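You operate a simulated robot arm through the tools that you are given. There is no shell and no other tool. Be economical: measure what you need, move in short steps, check, and stop when the job is done.

The job below is to be done with a simulated robot arm. You get a single attempt, and the scene is never put back.

## Task
Brush the grit off the grease packer, then pack the red bearing till grease shows all round.
Fine: green brush put back; packer arm over the bearing to pump, aside after; none spilt; it stays in the cup.

The check looks at the end state, three seconds after you hand in, the way a careful person would. Anything else that was tipped, shoved, dropped, spilled or broken makes it a failure.

## Robot
A 7-joint arm with a two-finger parallel gripper, fixed in place. Base frame: the origin is at the foot of the arm, x ahead of it, y to its left, z up; the work surface is at about z = 0. Units: m, degrees, N and s.
With the tool pointing down near the work surface it reaches from about 0.22 to 0.58 m from the base axis. Its first joint turns from -66.0 to 66.0 degrees. Payload 2.5 kg.
The TCP is the grasp point between the finger pads, 0.023 m short of the fingertips. In the tool frame z runs along the fingers and y along their closing line. The gripper opens to 0.094 m. The fingers are 0.038 m wide and 0.01 m thick; the gripper's body (0.054 by 0.096 m) begins 0.039 m behind the TCP.
Orientation is that of the tool frame in the base frame, as a unit quaternion [x, y, z, w]. With the fingers straight down and closing along the base's y, the tool's x points along the base's -x, its y along +y and its z along -z.

## Interface
- The arm moves only by the tool step_arm. Its argument "steps" is text: rows parted by semicolons, each of 7 numbers parted by spaces: the turn, a rotation vector about the base's x, y, z in units of 180 degrees (1.0 is 180 degrees), then the shift along the base's x, y, z in units of 250 mm (1.0 is 250 mm), then the gripper command, from -1 (shut) to 1 (fully open), values between in proportion. In form: wx wy wz x y z jaw; .... A call has 1 to 20 rows; each row is the pose to reach, as a shift and turn from the pose commanded when the call began. A call with a number of a shift or a turn outside -1 to 1 is refused whole. A row lasts 0.2 s, in which the tool goes at most 0.05 m and 8.6 degrees; a call with a longer step from one row to the next is refused whole, and so is a gripper value outside its range. Where a pose cannot be reached the arm comes as near as it can. A force on the tool above 50 N (or 10 N above the force at the start of the call, whichever is more), or a blocked arm, ends the call early, and 0.2 s more pass. Each finger travels about 0.108 m/s and halts on what it meets, pressing with about 21 N; the grip force reading is that of the motor and also rises with nothing between the fingers. The clock runs only during rows and for 0.2 s after the last one: add rows that repeat a pose to give the fingers time. The reply holds the time, the measured pose of the TCP, the force on the tool along the base axes, the opening and the grip force, in the units named above and with some noise.
- Cameras (640 x 400 px; columns grow to the right, rows downward): "scene" is fixed at [0.1162, -0.402, 0.5467]; the picture's right is [0.86, -0.51, 0.00], its down [-0.27, -0.46, -0.84] and it looks along [0.43, 0.73, -0.54] (base axes); focal length 233 px, centre (320, 200). "wrist" rides on the gripper at [0.086, 0.016, -0.074] in the tool frame; the picture's right is [-0.18, 0.98, 0.00], its down [-0.58, -0.11, -0.81] and it looks along [-0.79, -0.15, 0.59] (tool axes); focal length 243 px, centre (320, 200). There is no depth. A picture from a camera that has moved, and an enlarged one, comes with that camera's place and axes in the base frame and with its lens.
- get_image(camera): a new picture of that camera. The clock stands still meanwhile.
- enlarge(camera, box): a new picture of the part [left, top, right, bottom] of that camera's present view, enlarged. The clock stands still meanwhile.
- job_done(): hands the job in; it is judged then, once.

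Work in short steps. Places have to be worked out from the pictures, the camera data and where the tool is seen: move nearer, look again, correct. Check each grasp and each placing, and mend what went wrong. You have 120 turns and 84 pictures in all, those below and enlarged ones among them. Open the gripper and draw the arm clear of the work before you hand the job in, unless the task says otherwise; then end with one line.

The tools are called after ">>>" as name(argument=value, ...) on one line, values as JSON. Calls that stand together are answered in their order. step_arm: Moves the arm, as the interface text tells. Its arguments: {"type":"object","properties":{"steps":{"type":"string"}},"required":["steps"]} The other tools are called the same way: get_image (camera) takes a picture; enlarge (camera, box) takes an enlarged picture of a part of a camera's view; job_done () hands the job in.

At the start:

```text
time: 0.0
tool_pos: [0.3335, -0.0448, 0.4352]
orientation: [0.0, 1.0, 0.0, 0.0]
force: [1.0, -0.7, -0.6]
finger_gap: 0.094
grasp_force: 0.0
```

scene: 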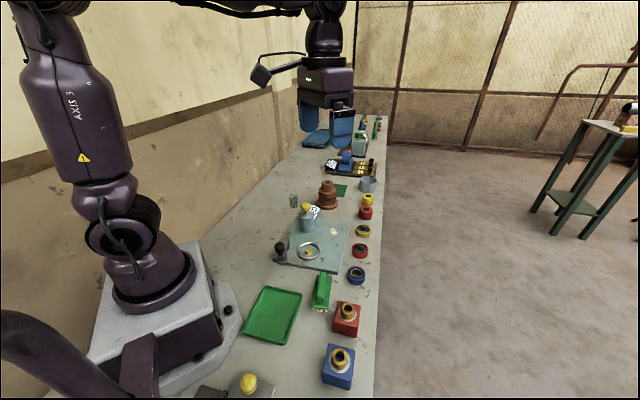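
wrist: 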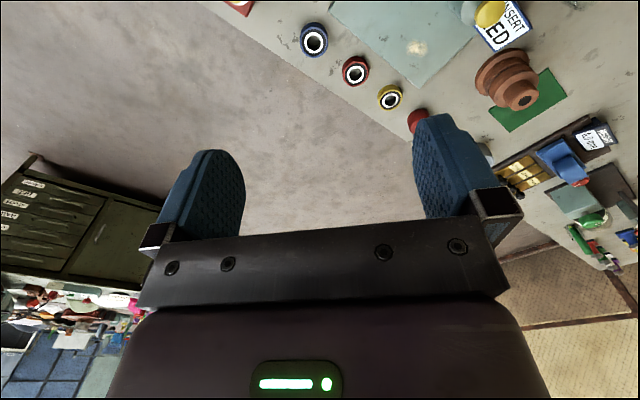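

The scene shows a packer plate, brush and bearings in the middle; I enlarge these to identify them.

>>> enlarge(camera="scene", box=[230, 170, 390, 270])

>>> enlarge(camera="scene", box=[220, 250, 400, 400])

>>> enlarge(camera="scene", box=[290, 110, 390, 210])

```text
4.00 times, centred on (310, 220) of scene
camera zoom: at [0.1162, -0.402, 0.5467], right [0.86, -0.51, 0.0], down [-0.27, -0.46, -0.84], along [0.43, 0.73, -0.54], focal length 933 px, centre (360, 120)
```

zoom: 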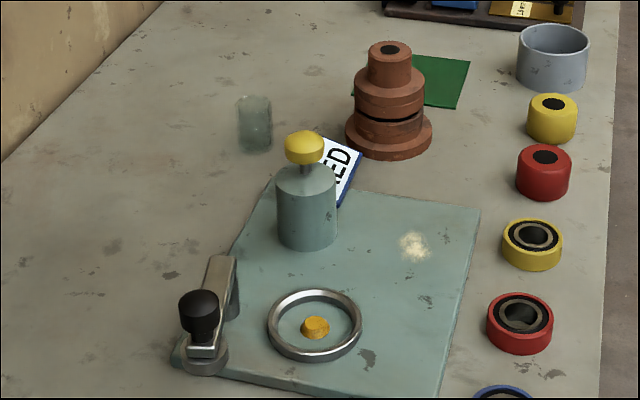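

```text
2.67 times, centred on (310, 325) of scene
camera zoom: at [0.1162, -0.402, 0.5467], right [0.86, -0.51, 0.0], down [-0.27, -0.46, -0.84], along [0.43, 0.73, -0.54], focal length 622 px, centre (347, -133)
```

zoom: 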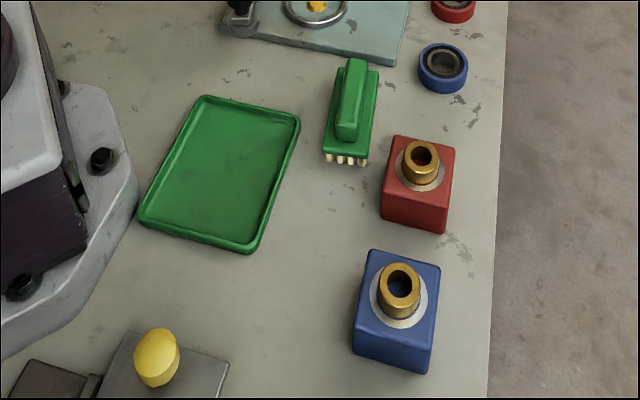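

```text
4.00 times, centred on (340, 160) of scene
camera zoom: at [0.1162, -0.402, 0.5467], right [0.86, -0.51, 0.0], down [-0.27, -0.46, -0.84], along [0.43, 0.73, -0.54], focal length 933 px, centre (240, 360)
```

zoom: 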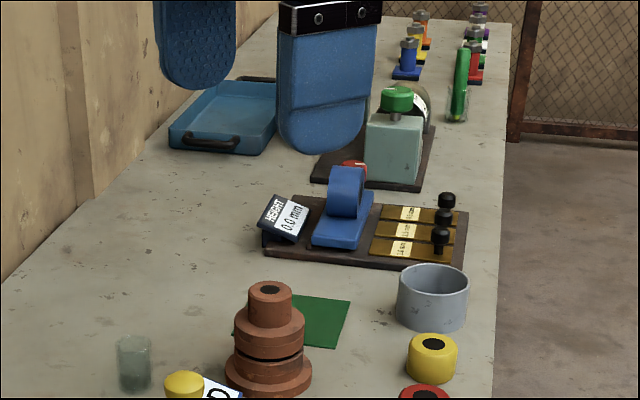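

I put the packer cup near (0.36, 0.08), its knob near (0.27, 0.09), the pump near (0.42, 0.22), the red ring bearing near (0.50, 0.00) and the brush near (0.315, -0.07). I move the wrist camera to look at the packer from above.

>>> step_arm(steps="0 0 0 -0.07 0.15 -0.03 1; 0 0 0 -0.14 0.3 -0.06 1; 0 0 0 -0.22 0.45 -0.1 1; 0 0 0 -0.3 0.6 -0.12 1; 0 0 0 -0.3 0.6 -0.12 1")

>>> get_image(camera="wrist")

>>> get_image(camera="scene")

```text
time: 1.2
tool_pos: [0.258, 0.1068, 0.4032]
orientation: [0.0, 1.0, 0.0, 0.0]
force: [-0.2, -0.1, 0.7]
finger_gap: 0.0938
grasp_force: 0.1
```

```text
78 pictures are left
camera wrist: at [0.171, 0.1218, 0.4781], right [0.18, 0.98, 0.0], down [0.58, -0.11, 0.81], along [0.79, -0.15, -0.59], focal length 243 px, centre (320, 200)
```

wrist: 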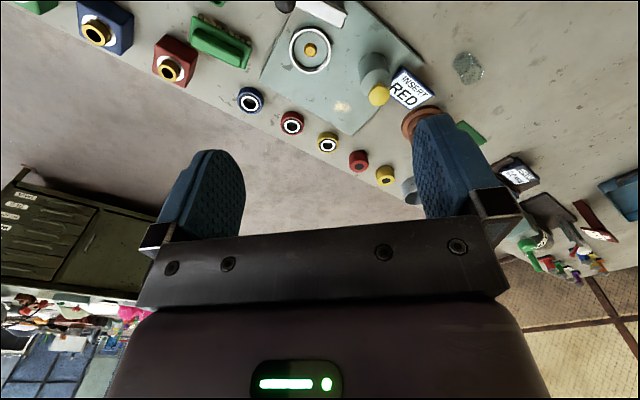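

```text
77 pictures are left
```

scene: 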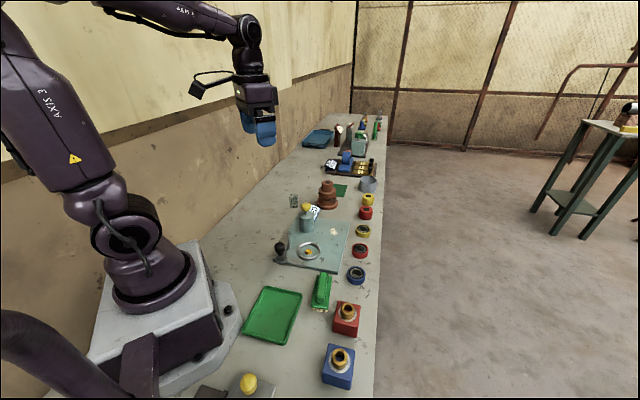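

The sign reads "INSERT RED". I enlarge the packer from this view.

>>> enlarge(camera="wrist", box=[240, 0, 460, 138])

>>> enlarge(camera="scene", box=[260, 190, 380, 265])

```text
2.90 times, centred on (350, 69) of wrist
camera zoom: at [0.171, 0.1218, 0.4781], right [0.18, 0.98, 0.0], down [0.58, -0.11, 0.81], along [0.79, -0.15, -0.59], focal length 703 px, centre (233, 580)
```

zoom: 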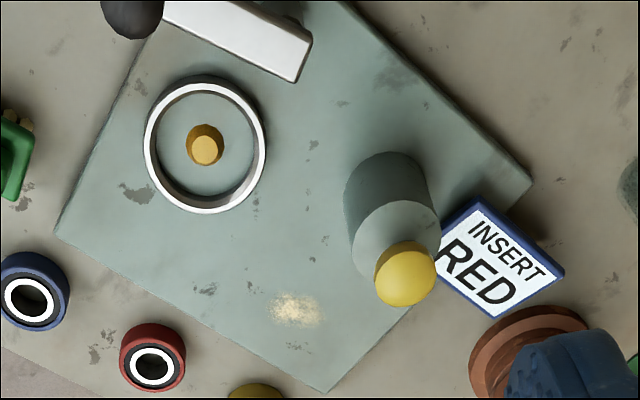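

```text
5.33 times, centred on (320, 228) of scene
camera zoom: at [0.1162, -0.402, 0.5467], right [0.86, -0.51, 0.0], down [-0.27, -0.46, -0.84], along [0.43, 0.73, -0.54], focal length 1244 px, centre (320, 53)
```

zoom: 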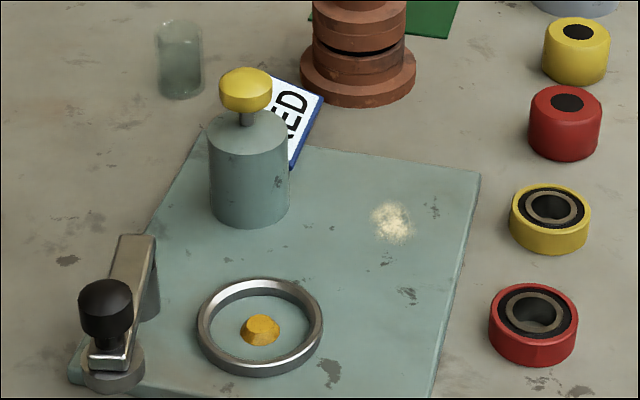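

I tilt the wrist so the camera looks nearly straight down and come lower.

>>> step_arm(steps="0 0.04 0 0 0 -0.1 1; 0 0.08 0 0 0 -0.2 1; 0 0.12 0 0 0 -0.3 1; 0 0.16 0 0 0 -0.4 1; 0 0.2 0 0 0 -0.5 1; 0 0.2 0 0 0 -0.5 1")

>>> get_image(camera="wrist")

```text
time: 2.6
tool_pos: [0.2594, 0.1035, 0.2783]
orientation: [-0.001, 0.951, 0.0, -0.31]
force: [0.0, 0.2, -0.4]
finger_gap: 0.094
grasp_force: 0.0
```

```text
74 pictures are left
camera wrist: at [0.2327, 0.1195, 0.3893], right [0.15, 0.98, -0.11], down [0.94, -0.11, 0.31], along [0.29, -0.15, -0.94], focal length 243 px, centre (320, 200)
```

wrist: 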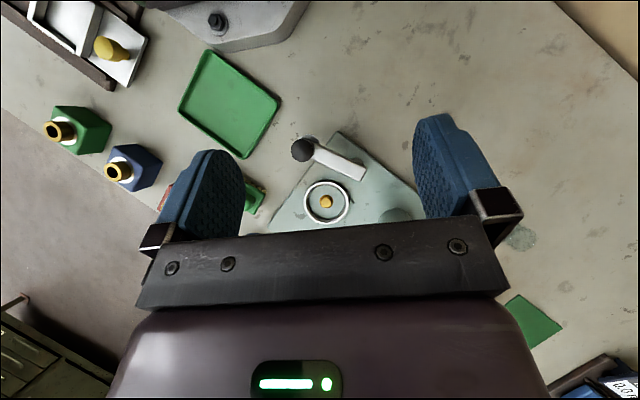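

>>> enlarge(camera="wrist", box=[240, 115, 420, 228])

```text
3.54 times, centred on (330, 172) of wrist
camera zoom: at [0.2327, 0.1195, 0.3893], right [0.15, 0.98, -0.11], down [0.94, -0.11, 0.31], along [0.29, -0.15, -0.94], focal length 859 px, centre (285, 301)
```

zoom: 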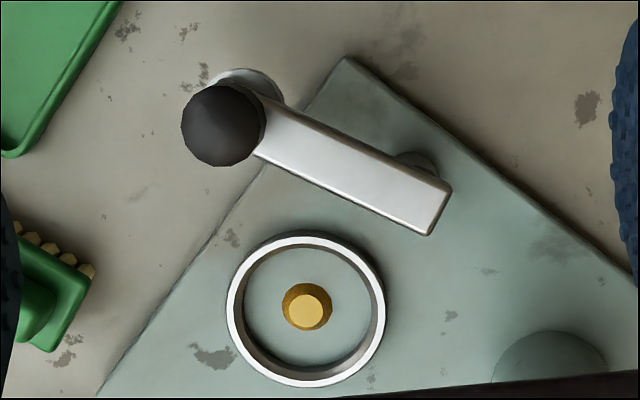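

The swing arm pivots on a post at about (0.295, 0.128); its knob is at about (0.260, 0.057, 0.085), 0.08 m from the pivot, just like the cup centre (0.356, 0.072). First I handle the brush: I untilt the tool and move above it.

>>> step_arm(steps="0 -0.04 0 0 -0.15 0 1; 0 -0.08 0 0 -0.3 0 1; 0 -0.12 0 0 -0.45 0 1; 0 -0.16 0 0 -0.6 0 1; 0 -0.2 0 0 -0.73 0 1; 0 -0.2 0 0 -0.73 0 1")

>>> step_arm(steps="0 0 0.045 0.0 0 0 1; 0 0 0.09 0.0 0 0 1; 0 0 0.135 0.0 0 0 1; 0 0 0.18 0 0 0 1; 0 0 0.225 0 0 0 1; 0 0 0.27 0 0 0 1; 0 0 0.311 0 0 0 1; 0 0 0.311 0 0 0 1")

>>> get_image(camera="wrist")

```text
time: 4.0
tool_pos: [0.2599, -0.0777, 0.2782]
orientation: [-0.001, 1.0, 0.0, 0.001]
force: [0.2, -0.1, 0.0]
finger_gap: 0.0941
grasp_force: 0.0
```

```text
time: 5.8
tool_pos: [0.2579, -0.0778, 0.2798]
orientation: [-0.47, 0.883, 0.0, 0.0]
force: [0.9, 0.2, 0.5]
finger_gap: 0.0942
grasp_force: 0.0
```

```text
72 pictures are left
camera wrist: at [0.1964, -0.1411, 0.3534], right [-0.71, 0.7, 0.0], down [0.41, 0.42, 0.81], along [0.56, 0.58, -0.59], focal length 243 px, centre (320, 200)
```

wrist: 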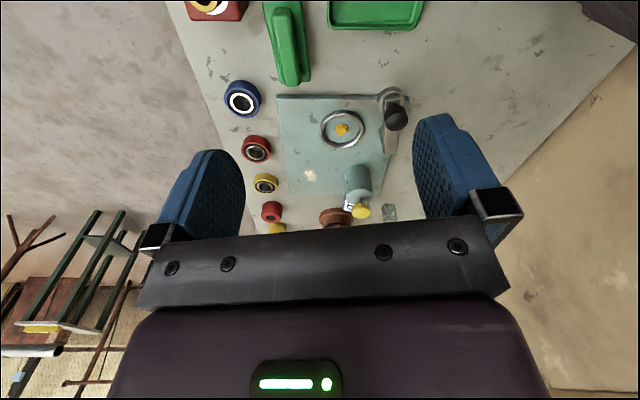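

The brush sits at the top of this view. I back up and rise slightly to see it whole.

>>> step_arm(steps="0 0 0 -0.05 -0.12 0.05 1; 0 0 0 -0.1 -0.24 0.12 1; 0 0 0 -0.12 -0.3 0.2 1; 0 0 0 -0.12 -0.3 0.2 1")

>>> enlarge(camera="wrist", box=[180, 0, 440, 162])

```text
time: 6.8
tool_pos: [0.2277, -0.1531, 0.3301]
orientation: [-0.469, 0.883, 0.0, 0.001]
force: [0.1, -0.3, 0.4]
finger_gap: 0.0942
grasp_force: 0.0
```

```text
2.46 times, centred on (310, 81) of wrist
camera zoom: at [0.1656, -0.2168, 0.4047], right [-0.71, 0.7, 0.0], down [0.42, 0.42, 0.81], along [0.57, 0.57, -0.59], focal length 597 px, centre (345, 493)
```

zoom: 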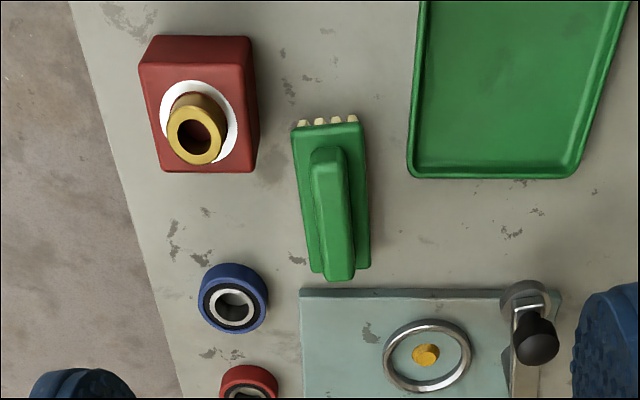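

I put the brush's block centre near (0.307, -0.083), axis about 50° from x. I align the gripper and hover above it.

>>> step_arm(steps="0 0 -0.015 0.1 0.1 -0.1 1; 0 0 -0.03 0.2 0.19 -0.25 1; 0 0 -0.03 0.32 0.28 -0.4 1; 0 0 -0.03 0.32 0.28 -0.58 1; 0 0 -0.03 0.32 0.28 -0.74 1; 0 0 -0.03 0.32 0.28 -0.74 1")

>>> get_image(camera="wrist")

>>> enlarge(camera="scene", box=[230, 210, 410, 322])

```text
refused: row 2 steps farther than a row can; nothing moved
```

```text
70 pictures are left
camera wrist: at [0.1656, -0.2168, 0.4047], right [-0.71, 0.7, 0.0], down [0.42, 0.42, 0.81], along [0.57, 0.57, -0.59], focal length 243 px, centre (320, 200)
```

wrist: 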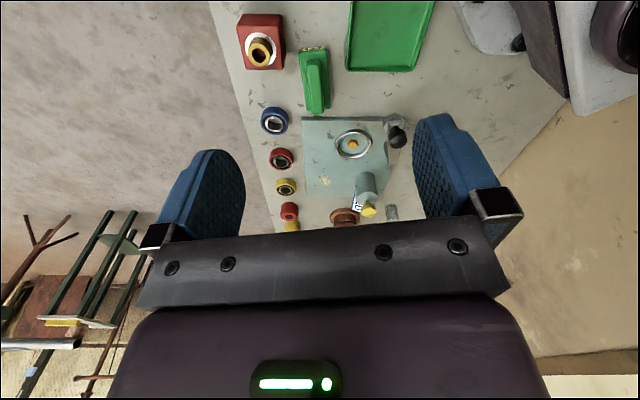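

```text
3.56 times, centred on (320, 266) of scene
camera zoom: at [0.1162, -0.4021, 0.5467], right [0.86, -0.51, 0.0], down [-0.27, -0.46, -0.84], along [0.43, 0.73, -0.54], focal length 829 px, centre (320, -35)
```

zoom: 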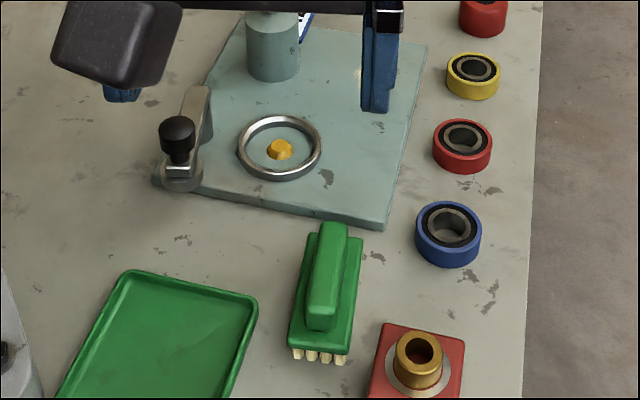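

A step was too long; I redo the move with smaller steps.

>>> step_arm(steps="0 0 -0.015 0.08 0.07 -0.12 1; 0 0 -0.03 0.16 0.14 -0.24 1; 0 0 -0.03 0.24 0.21 -0.36 1; 0 0 -0.03 0.32 0.28 -0.48 1; 0 0 -0.03 0.32 0.28 -0.64 1; 0 0 -0.03 0.32 0.28 -0.74 1; 0 0 -0.03 0.32 0.28 -0.74 1")

>>> get_image(camera="wrist")

>>> enlarge(camera="scene", box=[230, 210, 410, 322])

```text
time: 8.4
tool_pos: [0.3073, -0.0817, 0.1449]
orientation: [-0.427, 0.904, 0.0, 0.0]
force: [0.1, -0.7, 0.9]
finger_gap: 0.0939
grasp_force: 0.1
```

```text
68 pictures are left
camera wrist: at [0.2399, -0.1383, 0.2184], right [-0.64, 0.77, 0.0], down [0.45, 0.38, 0.81], along [0.62, 0.52, -0.59], focal length 243 px, centre (320, 200)
```

wrist: 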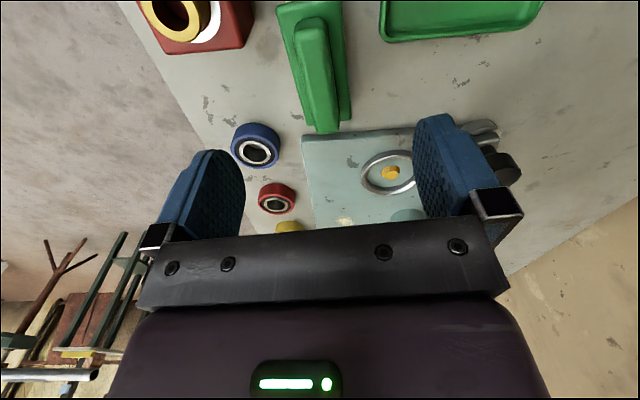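

```text
3.56 times, centred on (320, 266) of scene
camera zoom: at [0.1162, -0.402, 0.5467], right [0.86, -0.51, 0.0], down [-0.27, -0.46, -0.84], along [0.43, 0.73, -0.54], focal length 829 px, centre (320, -35)
```

zoom: 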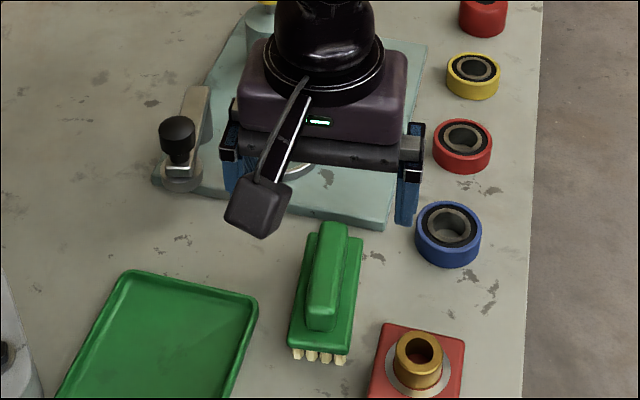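

>>> enlarge(camera="wrist", box=[220, 0, 420, 140])

```text
2.86 times, centred on (320, 70) of wrist
camera zoom: at [0.2399, -0.1383, 0.2184], right [-0.64, 0.77, 0.0], down [0.45, 0.38, 0.81], along [0.62, 0.52, -0.59], focal length 693 px, centre (320, 571)
```

zoom: 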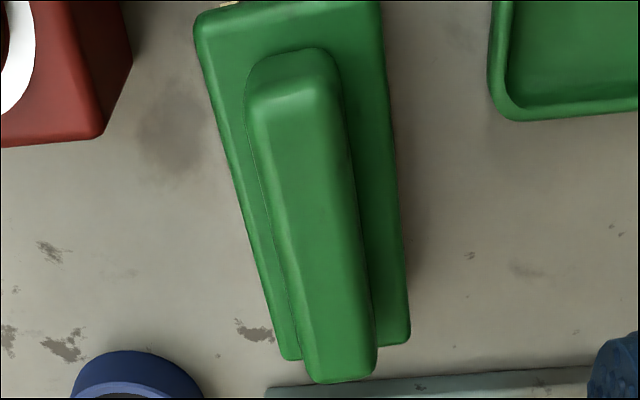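

The handle top is at z about 0.057, centre about (0.3115, -0.0785), axis 50°, and the gripper's angle matches. I descend until the fingertips are just above the block and close.

>>> step_arm(steps="0 0 0 0.017 0.013 -0.12 0.4; 0 0 0 0.017 0.013 -0.24 0.4; 0 0 0 0.017 0.013 -0.3 0.4; 0 0 0 0.017 0.013 -0.328 0.4; 0 0 0 0.017 0.013 -0.328 0.4")

>>> enlarge(camera="scene", box=[230, 210, 410, 322])

```text
time: 9.6
tool_pos: [0.3129, -0.0796, 0.0624]
orientation: [-0.428, 0.904, 0.0, -0.001]
force: [0.5, -0.6, 0.2]
finger_gap: 0.0657
grasp_force: 0.0
```

```text
3.56 times, centred on (320, 266) of scene
camera zoom: at [0.1162, -0.4021, 0.5467], right [0.86, -0.51, 0.0], down [-0.27, -0.46, -0.84], along [0.43, 0.73, -0.54], focal length 829 px, centre (320, -35)
```

zoom: 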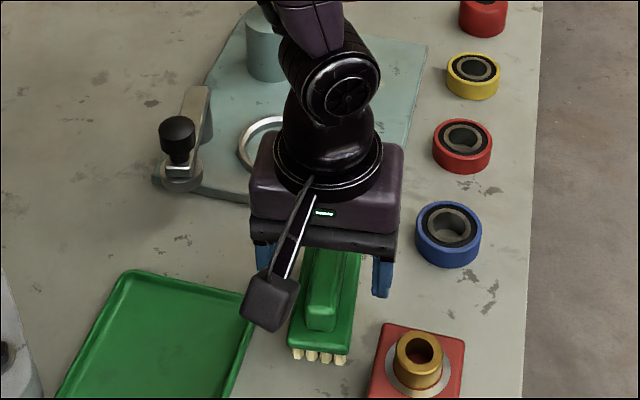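

No contact and centred; I close on the handle and lift a little.

>>> step_arm(steps="0 0 0 0 0 0 -0.3; 0 0 0 0 0 0 -1; 0 0 0 0 0 0 -1; 0 0 0 0 0 0 -1")

>>> step_arm(steps="0 0 0 0 0 0.1 -1; 0 0 0 0 0 0.2 -1; 0 0 0 0 0 0.2 -1")

>>> get_image(camera="scene")

>>> get_image(camera="wrist")

```text
time: 10.6
tool_pos: [0.3128, -0.0785, 0.0634]
orientation: [-0.427, 0.904, 0.0, 0.0]
force: [-0.1, -0.4, -0.2]
finger_gap: 0.0214
grasp_force: 20.7
```

```text
time: 11.4
tool_pos: [0.3126, -0.0794, 0.1127]
orientation: [-0.427, 0.904, 0.0, 0.0]
force: [-0.2, 0.7, -1.0]
finger_gap: 0.0217
grasp_force: 21.1
```

```text
64 pictures are left
```

scene: 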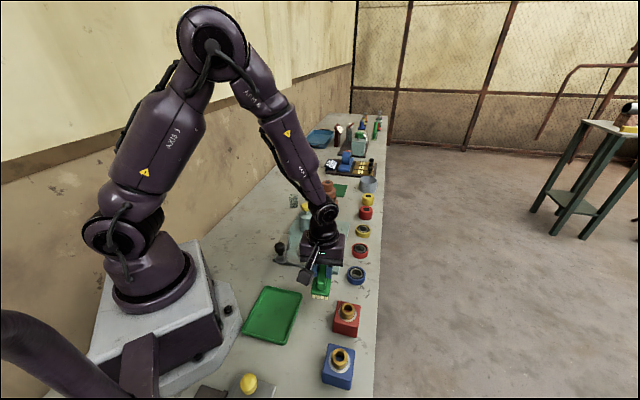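

```text
63 pictures are left
camera wrist: at [0.2456, -0.136, 0.1879], right [-0.64, 0.77, 0.0], down [0.45, 0.38, 0.81], along [0.62, 0.52, -0.59], focal length 243 px, centre (320, 200)
```

wrist: 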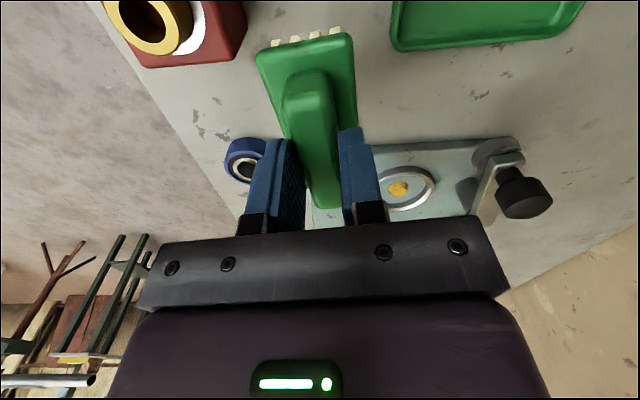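

The brush is held well (release reference: TCP (0.3128, -0.079, 0.063)). The grit lies at about (0.474, 0.116) and the pump at about (0.404, 0.178), so I carry the brush above the grit's inner side, keeping clear of the pump.

>>> step_arm(steps="0 0 0 0 0 0.15 -1; 0 0 0 0.05 0.07 0.25 -1; 0 0 0 0.15 0.21 0.25 -1; 0 0 0 0.25 0.35 0.25 -1; 0 0 0 0.35 0.49 0.25 -1; 0 0 0 0.45 0.63 0.25 -1; 0 0 0 0.55 0.75 0.25 -1; 0 0 0 0.62 0.80 0.25 -1; 0 0 0 0.62 0.80 0.25 -1")

>>> get_image(camera="wrist")

>>> enlarge(camera="scene", box=[260, 170, 400, 257])

```text
time: 13.4
tool_pos: [0.4695, 0.1216, 0.1774]
orientation: [-0.427, 0.904, 0.0, -0.001]
force: [-0.6, 0.0, -0.7]
finger_gap: 0.0213
grasp_force: 21.0
```

```text
62 pictures are left
camera wrist: at [0.4011, 0.0643, 0.2502], right [-0.64, 0.77, 0.0], down [0.45, 0.38, 0.81], along [0.62, 0.52, -0.59], focal length 243 px, centre (320, 200)
```

wrist: 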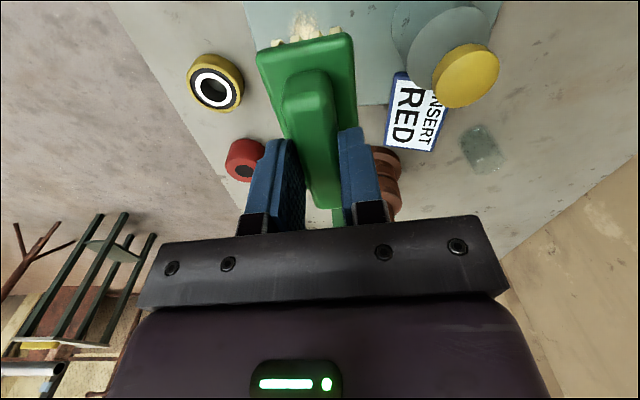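

```text
4.57 times, centred on (330, 214) of scene
camera zoom: at [0.1162, -0.402, 0.5467], right [0.86, -0.51, 0.0], down [-0.27, -0.46, -0.84], along [0.43, 0.73, -0.54], focal length 1066 px, centre (274, 138)
```

zoom: 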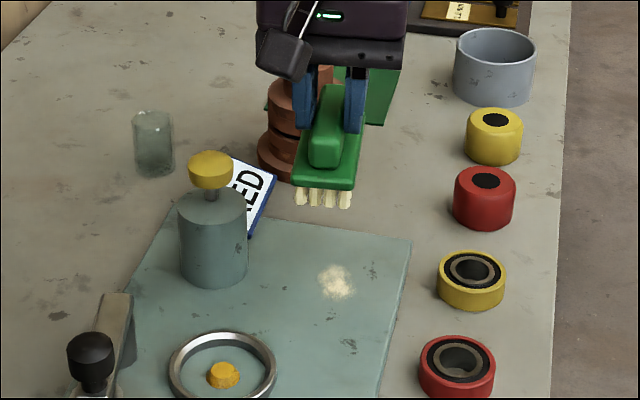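

The grit is just under the brush. I lower at (0.460, 0.128), stepping down near the plate to feel contact.

>>> step_arm(steps="0 0 0 -0.038 0.026 -0.12 -1; 0 0 0 -0.038 0.026 -0.24 -1; 0 0 0 -0.038 0.026 -0.34 -1; 0 0 0 -0.038 0.026 -0.39 -1; 0 0 0 -0.038 0.026 -0.40 -1; 0 0 0 -0.038 0.026 -0.40 -1")

>>> enlarge(camera="scene", box=[260, 170, 400, 257])

```text
time: 14.8
tool_pos: [0.4581, 0.1282, 0.0766]
orientation: [-0.427, 0.904, 0.0, 0.001]
force: [-6.0, -2.3, 14.3]
finger_gap: 0.0212
grasp_force: 20.8
```

```text
4.57 times, centred on (330, 214) of scene
camera zoom: at [0.1161, -0.4021, 0.5467], right [0.86, -0.51, 0.0], down [-0.27, -0.46, -0.84], along [0.43, 0.73, -0.54], focal length 1066 px, centre (274, 138)
```

zoom: 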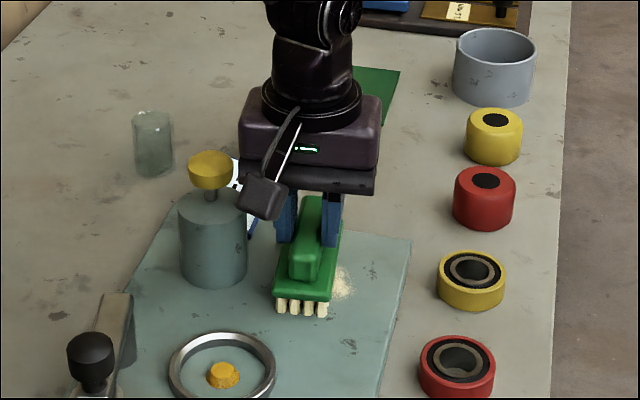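

Contact at about 14 N. I ease up slightly and sweep outward across the grit toward the plate's edge.

>>> step_arm(steps="0 0 0 0 0 0.006 -1; 0 0 0 0.04 -0.038 0.006 -1; 0 0 0 0.08 -0.076 0.006 -1; 0 0 0 0.12 -0.115 0.006 -1; 0 0 0 0.15 -0.144 0.006 -1; 0 0 0 0.15 -0.144 0.006 -1")

>>> enlarge(camera="scene", box=[260, 170, 400, 257])

```text
time: 16.2
tool_pos: [0.4967, 0.0915, 0.0767]
orientation: [-0.429, 0.903, 0.0, 0.0]
force: [-3.7, 3.9, 15.0]
finger_gap: 0.0212
grasp_force: 20.8
```

```text
4.57 times, centred on (330, 214) of scene
camera zoom: at [0.1161, -0.4021, 0.5467], right [0.86, -0.51, 0.0], down [-0.27, -0.46, -0.84], along [0.43, 0.73, -0.54], focal length 1066 px, centre (274, 138)
```

zoom: 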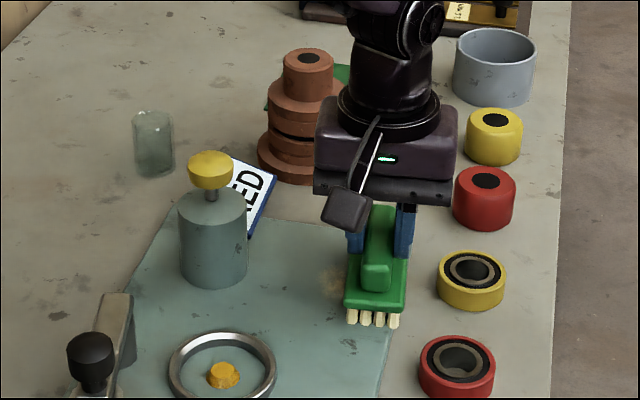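

The grit has faded to a faint trace. I make further strokes back and out.

>>> step_arm(steps="0 0 0 -0.04 0.038 0 -1; 0 0 0 -0.08 0.076 0 -1; 0 0 0 -0.12 0.115 0 -1; 0 0 0 -0.155 0.149 0 -1; 0 0 0 -0.11 0.106 0 -1; 0 0 0 -0.07 0.067 0 -1; 0 0 0 -0.03 0.029 0 -1; 0 0 0 0 0 0 -1; 0 0 0 -0.04 0.038 0 -1; 0 0 0 -0.08 0.076 0 -1; 0 0 0 -0.12 0.115 0 -1; 0 0 0 -0.155 0.149 0 -1; 0 0 0 -0.11 0.106 0 -1; 0 0 0 -0.07 0.067 0 -1; 0 0 0 -0.03 0.029 0 -1; 0 0 0 0 0 0 -1")

>>> enlarge(camera="scene", box=[260, 170, 400, 257])

```text
time: 19.6
tool_pos: [0.4961, 0.0913, 0.0756]
orientation: [-0.428, 0.904, 0.0, 0.0]
force: [-4.0, 3.2, 15.8]
finger_gap: 0.0215
grasp_force: 20.8
```

```text
4.57 times, centred on (330, 214) of scene
camera zoom: at [0.1161, -0.4021, 0.5467], right [0.86, -0.51, 0.0], down [-0.27, -0.46, -0.84], along [0.43, 0.73, -0.54], focal length 1066 px, centre (274, 138)
```

zoom: 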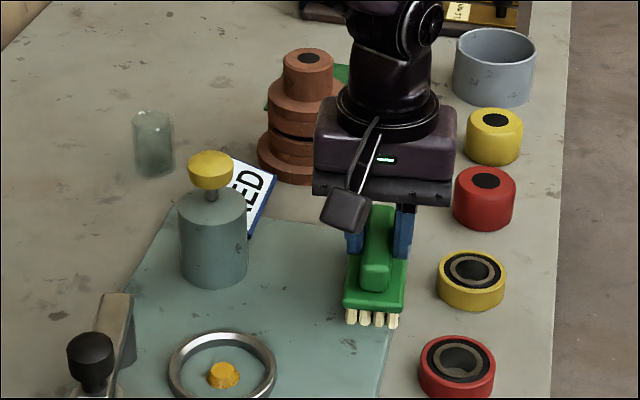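

The plate looks clean. I lift, check, and carry the brush back above its original spot.

>>> step_arm(steps="0 0 0 0 0 0.15 -1; 0 0 0 0 0 0.3 -1; 0 0 0 0 0 0.4 -1; 0 0 0 -0.1 -0.1 0.4 -1; 0 0 0 -0.22 -0.21 0.4 -1; 0 0 0 -0.34 -0.32 0.4 -1; 0 0 0 -0.46 -0.43 0.4 -1; 0 0 0 -0.58 -0.54 0.4 -1; 0 0 0 -0.68 -0.635 0.35 -1; 0 0 0 -0.732 -0.682 0.22 -1; 0 0 0 -0.732 -0.682 0.1 -1; 0 0 0 -0.732 -0.682 0.1 -1")

>>> enlarge(camera="scene", box=[230, 170, 410, 322])

```text
time: 22.2
tool_pos: [0.3121, -0.0802, 0.1023]
orientation: [-0.427, 0.904, 0.0, 0.0]
force: [0.4, 0.4, -0.3]
finger_gap: 0.0214
grasp_force: 21.7
```

```text
2.63 times, centred on (320, 246) of scene
camera zoom: at [0.1162, -0.4021, 0.5467], right [0.86, -0.51, 0.0], down [-0.27, -0.46, -0.84], along [0.43, 0.73, -0.54], focal length 614 px, centre (320, 79)
```

zoom: 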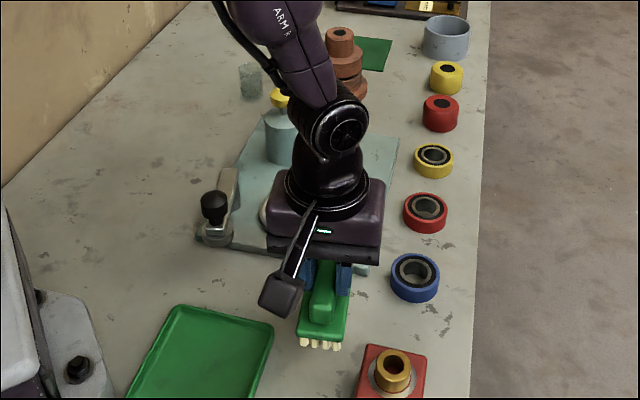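

I lower the brush onto its original place, release, and rise.

>>> step_arm(steps="0 0 0 0 0 -0.08 -1; 0 0 0 0 0 -0.14 -1; 0 0 0 0 0 -0.155 -1; 0 0 0 0 0 -0.155 -1; 0 0 0 0 0 -0.155 -0.3; 0 0 0 0 0 -0.155 0.2; 0 0 0 0 0 -0.155 0.2; 0 0 0 0 0 -0.05 0.2; 0 0 0 0 0 0.1 0.2; 0 0 0 0 0 0.25 0.2; 0 0 0 0 0 0.4 0.2; 0 0 0 0 0 0.4 0.2")

>>> enlarge(camera="scene", box=[230, 170, 410, 322])

```text
time: 24.8
tool_pos: [0.31, -0.081, 0.2023]
orientation: [-0.427, 0.904, 0.0, 0.0]
force: [0.3, -0.3, 0.1]
finger_gap: 0.0567
grasp_force: 0.1
```

```text
2.63 times, centred on (320, 246) of scene
camera zoom: at [0.1162, -0.402, 0.5467], right [0.86, -0.51, 0.0], down [-0.27, -0.46, -0.84], along [0.43, 0.73, -0.54], focal length 614 px, centre (320, 79)
```

zoom: 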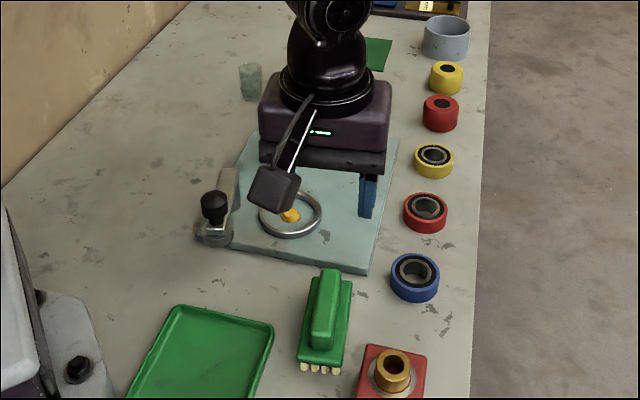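

The brush is back exactly in place. Next is the red bearing, estimated at (0.497, -0.005) with top near z 0.021; I hover over it for a closer view.

>>> step_arm(steps="0 0 0 0.15 0.06 0 0.5; 0 0 0 0.3 0.12 0 0.5; 0 0 0 0.45 0.18 0 0.5; 0 0 0 0.6 0.24 -0.08 0.5; 0 0 0 0.74 0.304 -0.16 0.5; 0 0 0 0.74 0.304 -0.2 0.5; 0 0 0 0.74 0.304 -0.2 0.5")

>>> enlarge(camera="wrist", box=[220, 0, 420, 125])

>>> enlarge(camera="scene", box=[280, 190, 400, 265])

```text
time: 26.4
tool_pos: [0.4987, -0.003, 0.1512]
orientation: [-0.427, 0.904, 0.0, 0.0]
force: [0.3, -0.3, 0.2]
finger_gap: 0.0703
grasp_force: 0.0
```

```text
3.20 times, centred on (320, 62) of wrist
camera zoom: at [0.431, -0.0597, 0.226], right [-0.64, 0.77, 0.0], down [0.45, 0.38, 0.81], along [0.62, 0.52, -0.59], focal length 776 px, centre (320, 640)
```

zoom: 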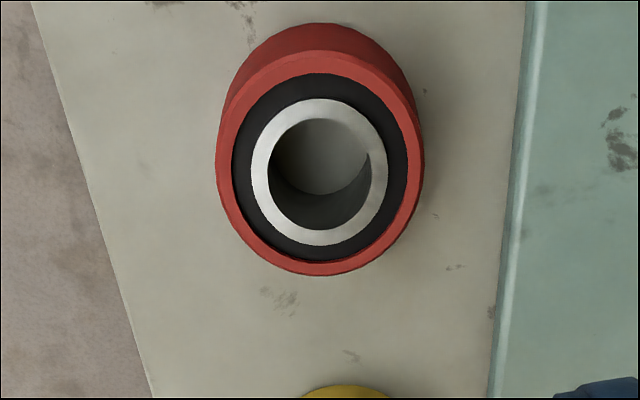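

```text
5.33 times, centred on (340, 228) of scene
camera zoom: at [0.1162, -0.402, 0.5467], right [0.86, -0.51, 0.0], down [-0.27, -0.46, -0.84], along [0.43, 0.73, -0.54], focal length 1244 px, centre (213, 53)
```

zoom: 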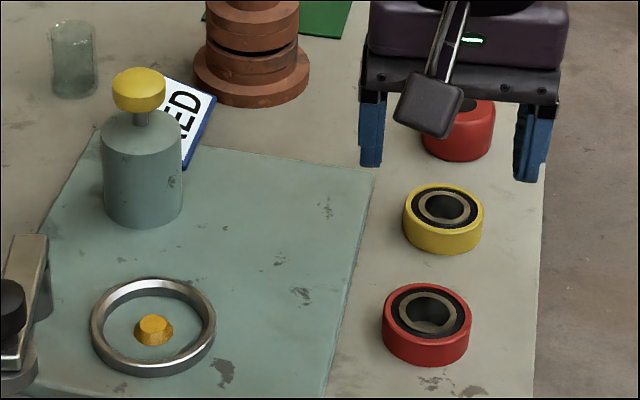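

The bearing is at (0.497, -0.0045), diameter 0.05, height 0.021. I descend to TCP z 0.036 so only its upper part is gripped, leaving room for the cup wall, and close.

>>> step_arm(steps="0 0 0 -0.007 -0.006 -0.15 0.5; 0 0 0 -0.007 -0.006 -0.3 0.5; 0 0 0 -0.007 -0.006 -0.42 0.5; 0 0 0 -0.007 -0.006 -0.46 0.5; 0 0 0 -0.007 -0.006 -0.46 0.5; 0 0 0 -0.007 -0.006 -0.46 0; 0 0 0 -0.007 -0.006 -0.46 -0.5; 0 0 0 -0.007 -0.006 -0.46 -0.5; 0 0 0 -0.007 -0.006 -0.46 -0.5")

>>> enlarge(camera="scene", box=[280, 190, 400, 265])

```text
time: 28.4
tool_pos: [0.497, -0.0053, 0.0373]
orientation: [-0.427, 0.904, 0.0, 0.0]
force: [0.4, -0.7, -0.3]
finger_gap: 0.0508
grasp_force: 21.1
```

```text
5.33 times, centred on (340, 228) of scene
camera zoom: at [0.1162, -0.402, 0.5467], right [0.86, -0.51, 0.0], down [-0.27, -0.46, -0.84], along [0.43, 0.73, -0.54], focal length 1244 px, centre (213, 53)
```

zoom: 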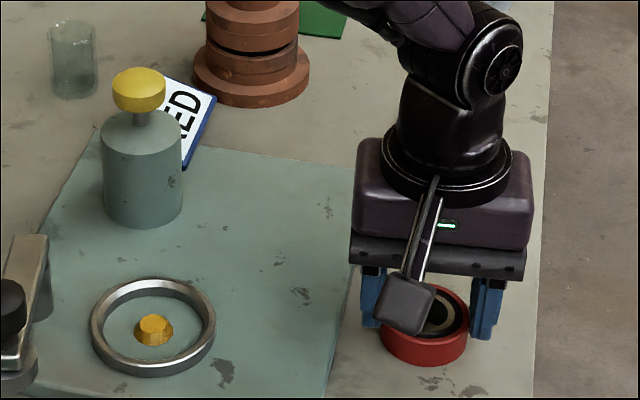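

Grasped. I lift it and carry it over the cup, now estimated at (0.353, 0.0705), then look.

>>> step_arm(steps="0 0 0 0 0 0.15 -0.5; 0 0 0 0 0 0.3 -0.5; 0 0 0 -0.1 0.05 0.4 -0.5; 0 0 0 -0.25 0.13 0.4 -0.5; 0 0 0 -0.4 0.21 0.4 -0.5; 0 0 0 -0.5 0.26 0.4 -0.5; 0 0 0 -0.576 0.302 0.4 -0.5; 0 0 0 -0.576 0.302 0.4 -0.5")

>>> get_image(camera="wrist")

>>> enlarge(camera="scene", box=[250, 190, 370, 265])

```text
time: 30.2
tool_pos: [0.3531, 0.0696, 0.1348]
orientation: [-0.427, 0.904, 0.0, 0.0]
force: [0.5, -0.2, -1.9]
finger_gap: 0.0505
grasp_force: 21.1
```

```text
52 pictures are left
camera wrist: at [0.2843, 0.0137, 0.209], right [-0.64, 0.77, 0.0], down [0.45, 0.38, 0.81], along [0.62, 0.52, -0.59], focal length 243 px, centre (320, 200)
```

wrist: 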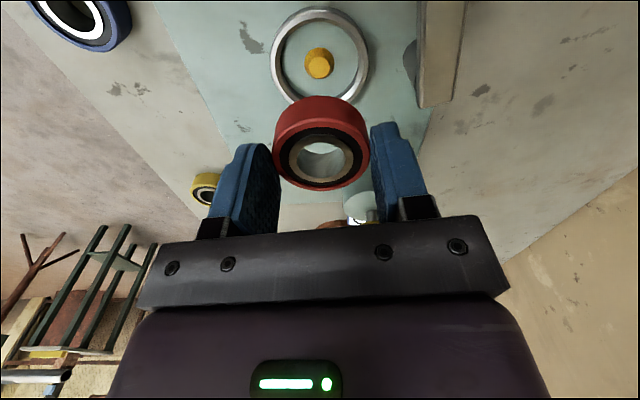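

```text
5.33 times, centred on (310, 228) of scene
camera zoom: at [0.1162, -0.402, 0.5467], right [0.86, -0.51, 0.0], down [-0.27, -0.46, -0.84], along [0.43, 0.73, -0.54], focal length 1244 px, centre (373, 53)
```

zoom: 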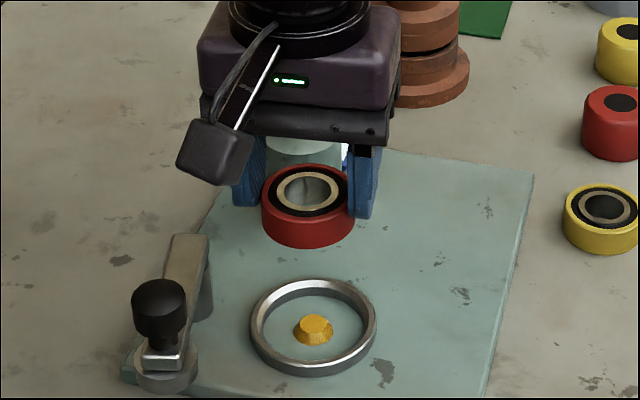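

The bearing is about over the cup. I lower until it is just above the ring and look for alignment.

>>> step_arm(steps="0 0 0 -0.004 -0.002 -0.1 -0.5; 0 0 0 -0.004 -0.002 -0.2 -0.5; 0 0 0 -0.004 -0.002 -0.26 -0.5; 0 0 0 -0.004 -0.002 -0.26 -0.5")

>>> enlarge(camera="wrist", box=[220, 60, 420, 210])

>>> enlarge(camera="scene", box=[270, 210, 350, 265])

```text
time: 31.2
tool_pos: [0.3518, 0.0703, 0.07]
orientation: [-0.428, 0.904, 0.0, 0.0]
force: [0.9, -0.4, -1.6]
finger_gap: 0.0511
grasp_force: 20.5
```

```text
2.67 times, centred on (320, 135) of wrist
camera zoom: at [0.2834, 0.0141, 0.1447], right [-0.64, 0.77, 0.0], down [0.45, 0.38, 0.81], along [0.62, 0.52, -0.59], focal length 647 px, centre (320, 373)
```

zoom: 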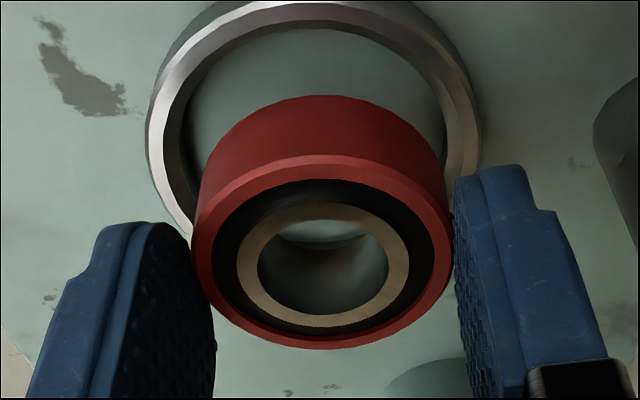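

```text
7.27 times, centred on (310, 238) of scene
camera zoom: at [0.1162, -0.402, 0.5467], right [0.86, -0.51, 0.0], down [-0.27, -0.46, -0.84], along [0.43, 0.73, -0.54], focal length 1696 px, centre (393, -73)
```

zoom: 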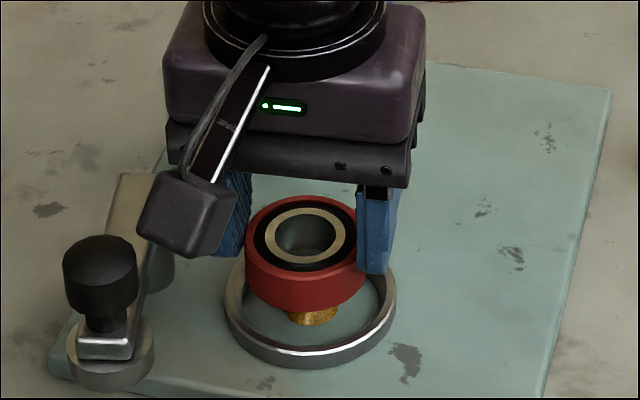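

Both views say the ring's centre is about 1.5 mm toward +x/-y from the bearing. I correct and lower gently to near the cup floor.

>>> step_arm(steps="0 0 0 0.007 -0.005 0 -0.5; 0 0 0 0.007 -0.005 -0.03 -0.5; 0 0 0 0.007 -0.005 -0.06 -0.5; 0 0 0 0.007 -0.005 -0.075 -0.5; 0 0 0 0.007 -0.005 -0.075 -0.5")

>>> enlarge(camera="scene", box=[270, 210, 350, 265])

>>> enlarge(camera="wrist", box=[220, 60, 420, 210])

```text
time: 32.4
tool_pos: [0.3529, 0.0687, 0.0525]
orientation: [-0.427, 0.904, 0.0, 0.0]
force: [0.2, 0.4, -1.5]
finger_gap: 0.0508
grasp_force: 20.8
```

```text
7.27 times, centred on (310, 238) of scene
camera zoom: at [0.1162, -0.402, 0.5467], right [0.86, -0.51, 0.0], down [-0.27, -0.46, -0.84], along [0.43, 0.73, -0.54], focal length 1696 px, centre (393, -73)
```

zoom: 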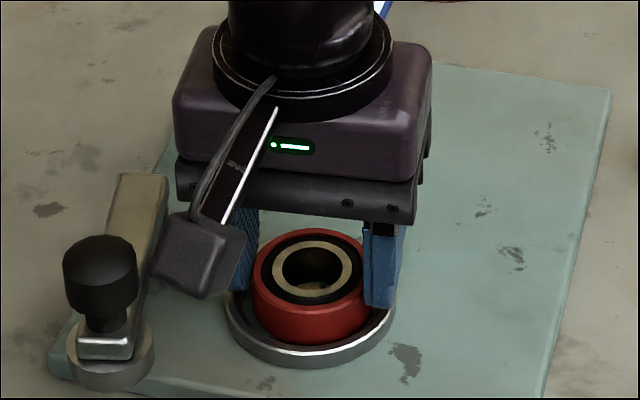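

```text
2.67 times, centred on (320, 135) of wrist
camera zoom: at [0.285, 0.0118, 0.1267], right [-0.64, 0.77, 0.0], down [0.45, 0.38, 0.81], along [0.62, 0.52, -0.59], focal length 647 px, centre (320, 373)
```

zoom: 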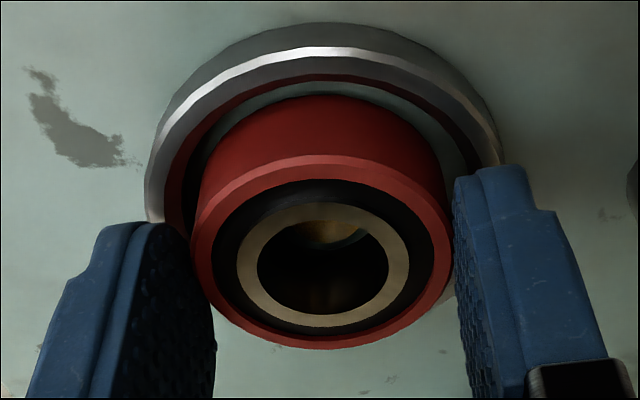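

It is inside the ring without contact yet. I lower a few more millimetres until it touches.

>>> step_arm(steps="0 0 0 0 0 -0.006 -0.5; 0 0 0 0 0 -0.012 -0.5; 0 0 0 0 0 -0.018 -0.5; 0 0 0 0 0 -0.018 -0.5")

```text
time: 33.4
tool_pos: [0.3533, 0.068, 0.0488]
orientation: [-0.427, 0.904, 0.0, 0.001]
force: [-1.3, 1.7, 15.6]
finger_gap: 0.0509
grasp_force: 21.5
```

Contact felt: it rests on the cup floor (or rim). I open and check before rising.

>>> step_arm(steps="0 0 0 0 0 0.003 0; 0 0 0 0 0 0.003 0.4; 0 0 0 0 0 0.003 0.5; 0 0 0 0 0 0.1 0.5; 0 0 0 0 0 0.25 0.5; 0 0 0 0 0 0.4 0.5; 0 0 0 0 0 0.4 0.5")

>>> enlarge(camera="scene", box=[250, 180, 370, 265])

>>> enlarge(camera="wrist", box=[220, 0, 460, 150])

```text
time: 35.0
tool_pos: [0.353, 0.0696, 0.1486]
orientation: [-0.428, 0.904, 0.0, 0.0]
force: [0.2, -0.2, 0.0]
finger_gap: 0.0706
grasp_force: 0.1
```

```text
4.71 times, centred on (310, 222) of scene
camera zoom: at [0.1162, -0.4021, 0.5467], right [0.86, -0.51, 0.0], down [-0.27, -0.46, -0.84], along [0.43, 0.73, -0.54], focal length 1098 px, centre (367, 94)
```

zoom: 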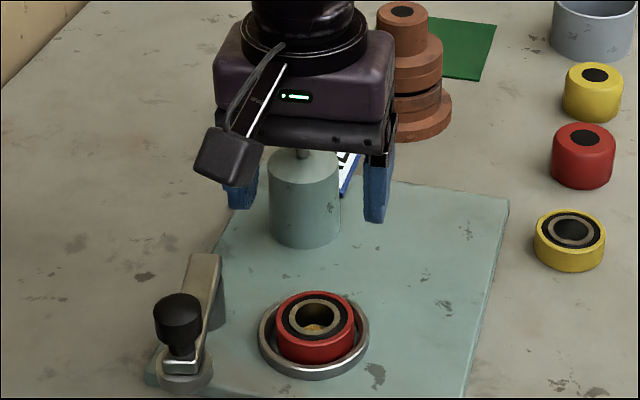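

```text
2.67 times, centred on (340, 75) of wrist
camera zoom: at [0.2856, 0.0124, 0.2239], right [-0.64, 0.77, 0.0], down [0.45, 0.38, 0.81], along [0.62, 0.52, -0.59], focal length 647 px, centre (267, 533)
```

zoom: 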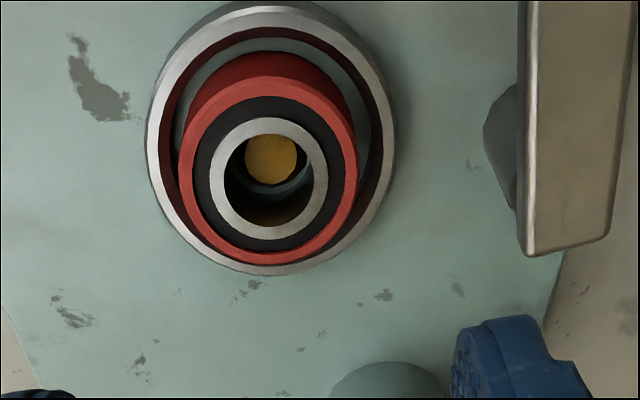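

The bearing sits flat in the cup with the nipple in its bore. Next I need the swing-arm knob: I turn the gripper to φ≈64° and hover near it for a close look.

>>> step_arm(steps="0 0 0 0 0 0.15 0.5; 0 0 0.037 -0.1 -0.04 0.27 0.5; 0 0 0.0745 -0.2 -0.08 0.27 0.5; 0 0 0.0745 -0.32 -0.12 0.27 0.5; 0 0 0.0745 -0.444 -0.158 0.27 0.5; 0 0 0.0745 -0.444 -0.158 0.27 0.5")

>>> enlarge(camera="wrist", box=[200, 0, 440, 150])

>>> enlarge(camera="scene", box=[250, 220, 340, 276])

```text
time: 36.4
tool_pos: [0.2432, 0.0283, 0.2152]
orientation: [-0.53, 0.848, 0.0, 0.0]
force: [-0.4, 0.5, -0.2]
finger_gap: 0.0703
grasp_force: 0.0
```

```text
2.67 times, centred on (320, 75) of wrist
camera zoom: at [0.1894, -0.0421, 0.2892], right [-0.8, 0.6, 0.0], down [0.35, 0.48, 0.81], along [0.48, 0.65, -0.59], focal length 647 px, centre (320, 533)
```

zoom: 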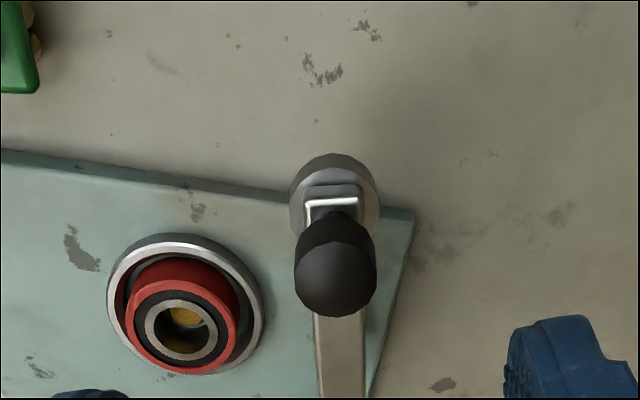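

```text
7.11 times, centred on (295, 248) of scene
camera zoom: at [0.1162, -0.4021, 0.5467], right [0.86, -0.51, 0.0], down [-0.27, -0.46, -0.84], along [0.43, 0.73, -0.54], focal length 1659 px, centre (498, -141)
```

zoom: 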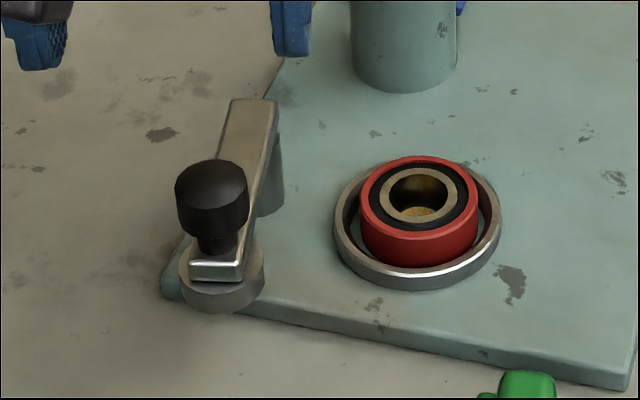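

Corrected triangulation puts the knob at (0.260, 0.059), top z about 0.095, pivot (0.299, 0.121), radius 0.074. I descend around the knob with open fingers.

>>> step_arm(steps="0 0 0 0.067 0.123 -0.06 0.5; 0 0 0 0.067 0.123 -0.2 0.5; 0 0 0 0.067 0.123 -0.35 0.5; 0 0 0 0.067 0.123 -0.45 0.5; 0 0 0 0.067 0.123 -0.5 0.5; 0 0 0 0.067 0.123 -0.5 0.5")

>>> get_image(camera="wrist")

>>> enlarge(camera="scene", box=[250, 220, 340, 276])

```text
time: 37.8
tool_pos: [0.2579, 0.0603, 0.0907]
orientation: [-0.53, 0.848, 0.0, -0.001]
force: [1.0, 0.0, 0.1]
finger_gap: 0.0707
grasp_force: 0.1
```

```text
42 pictures are left
camera wrist: at [0.2052, -0.0102, 0.1645], right [-0.8, 0.6, 0.0], down [0.35, 0.47, 0.81], along [0.48, 0.65, -0.59], focal length 243 px, centre (320, 200)
```

wrist: 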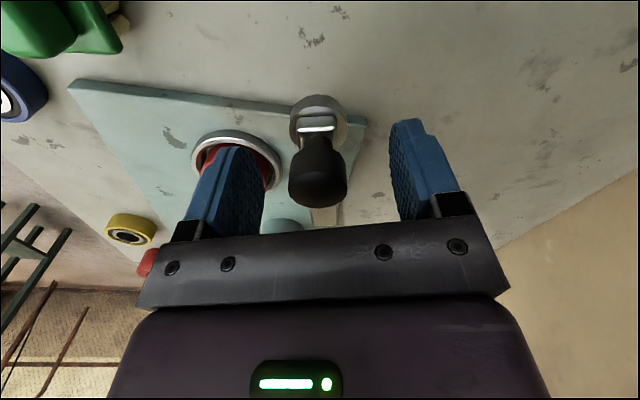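

```text
7.11 times, centred on (295, 248) of scene
camera zoom: at [0.1162, -0.402, 0.5467], right [0.86, -0.51, 0.0], down [-0.27, -0.46, -0.84], along [0.43, 0.73, -0.54], focal length 1659 px, centre (498, -141)
```

zoom: 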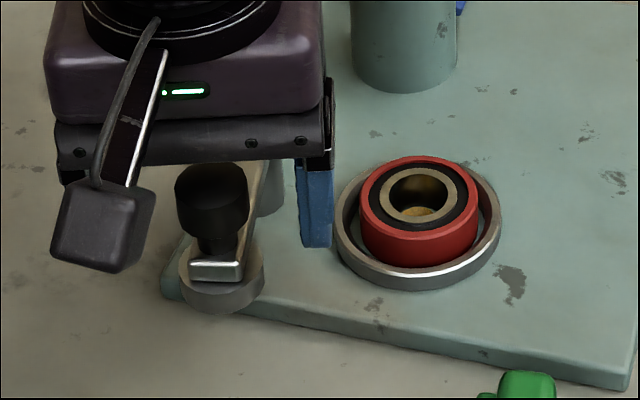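

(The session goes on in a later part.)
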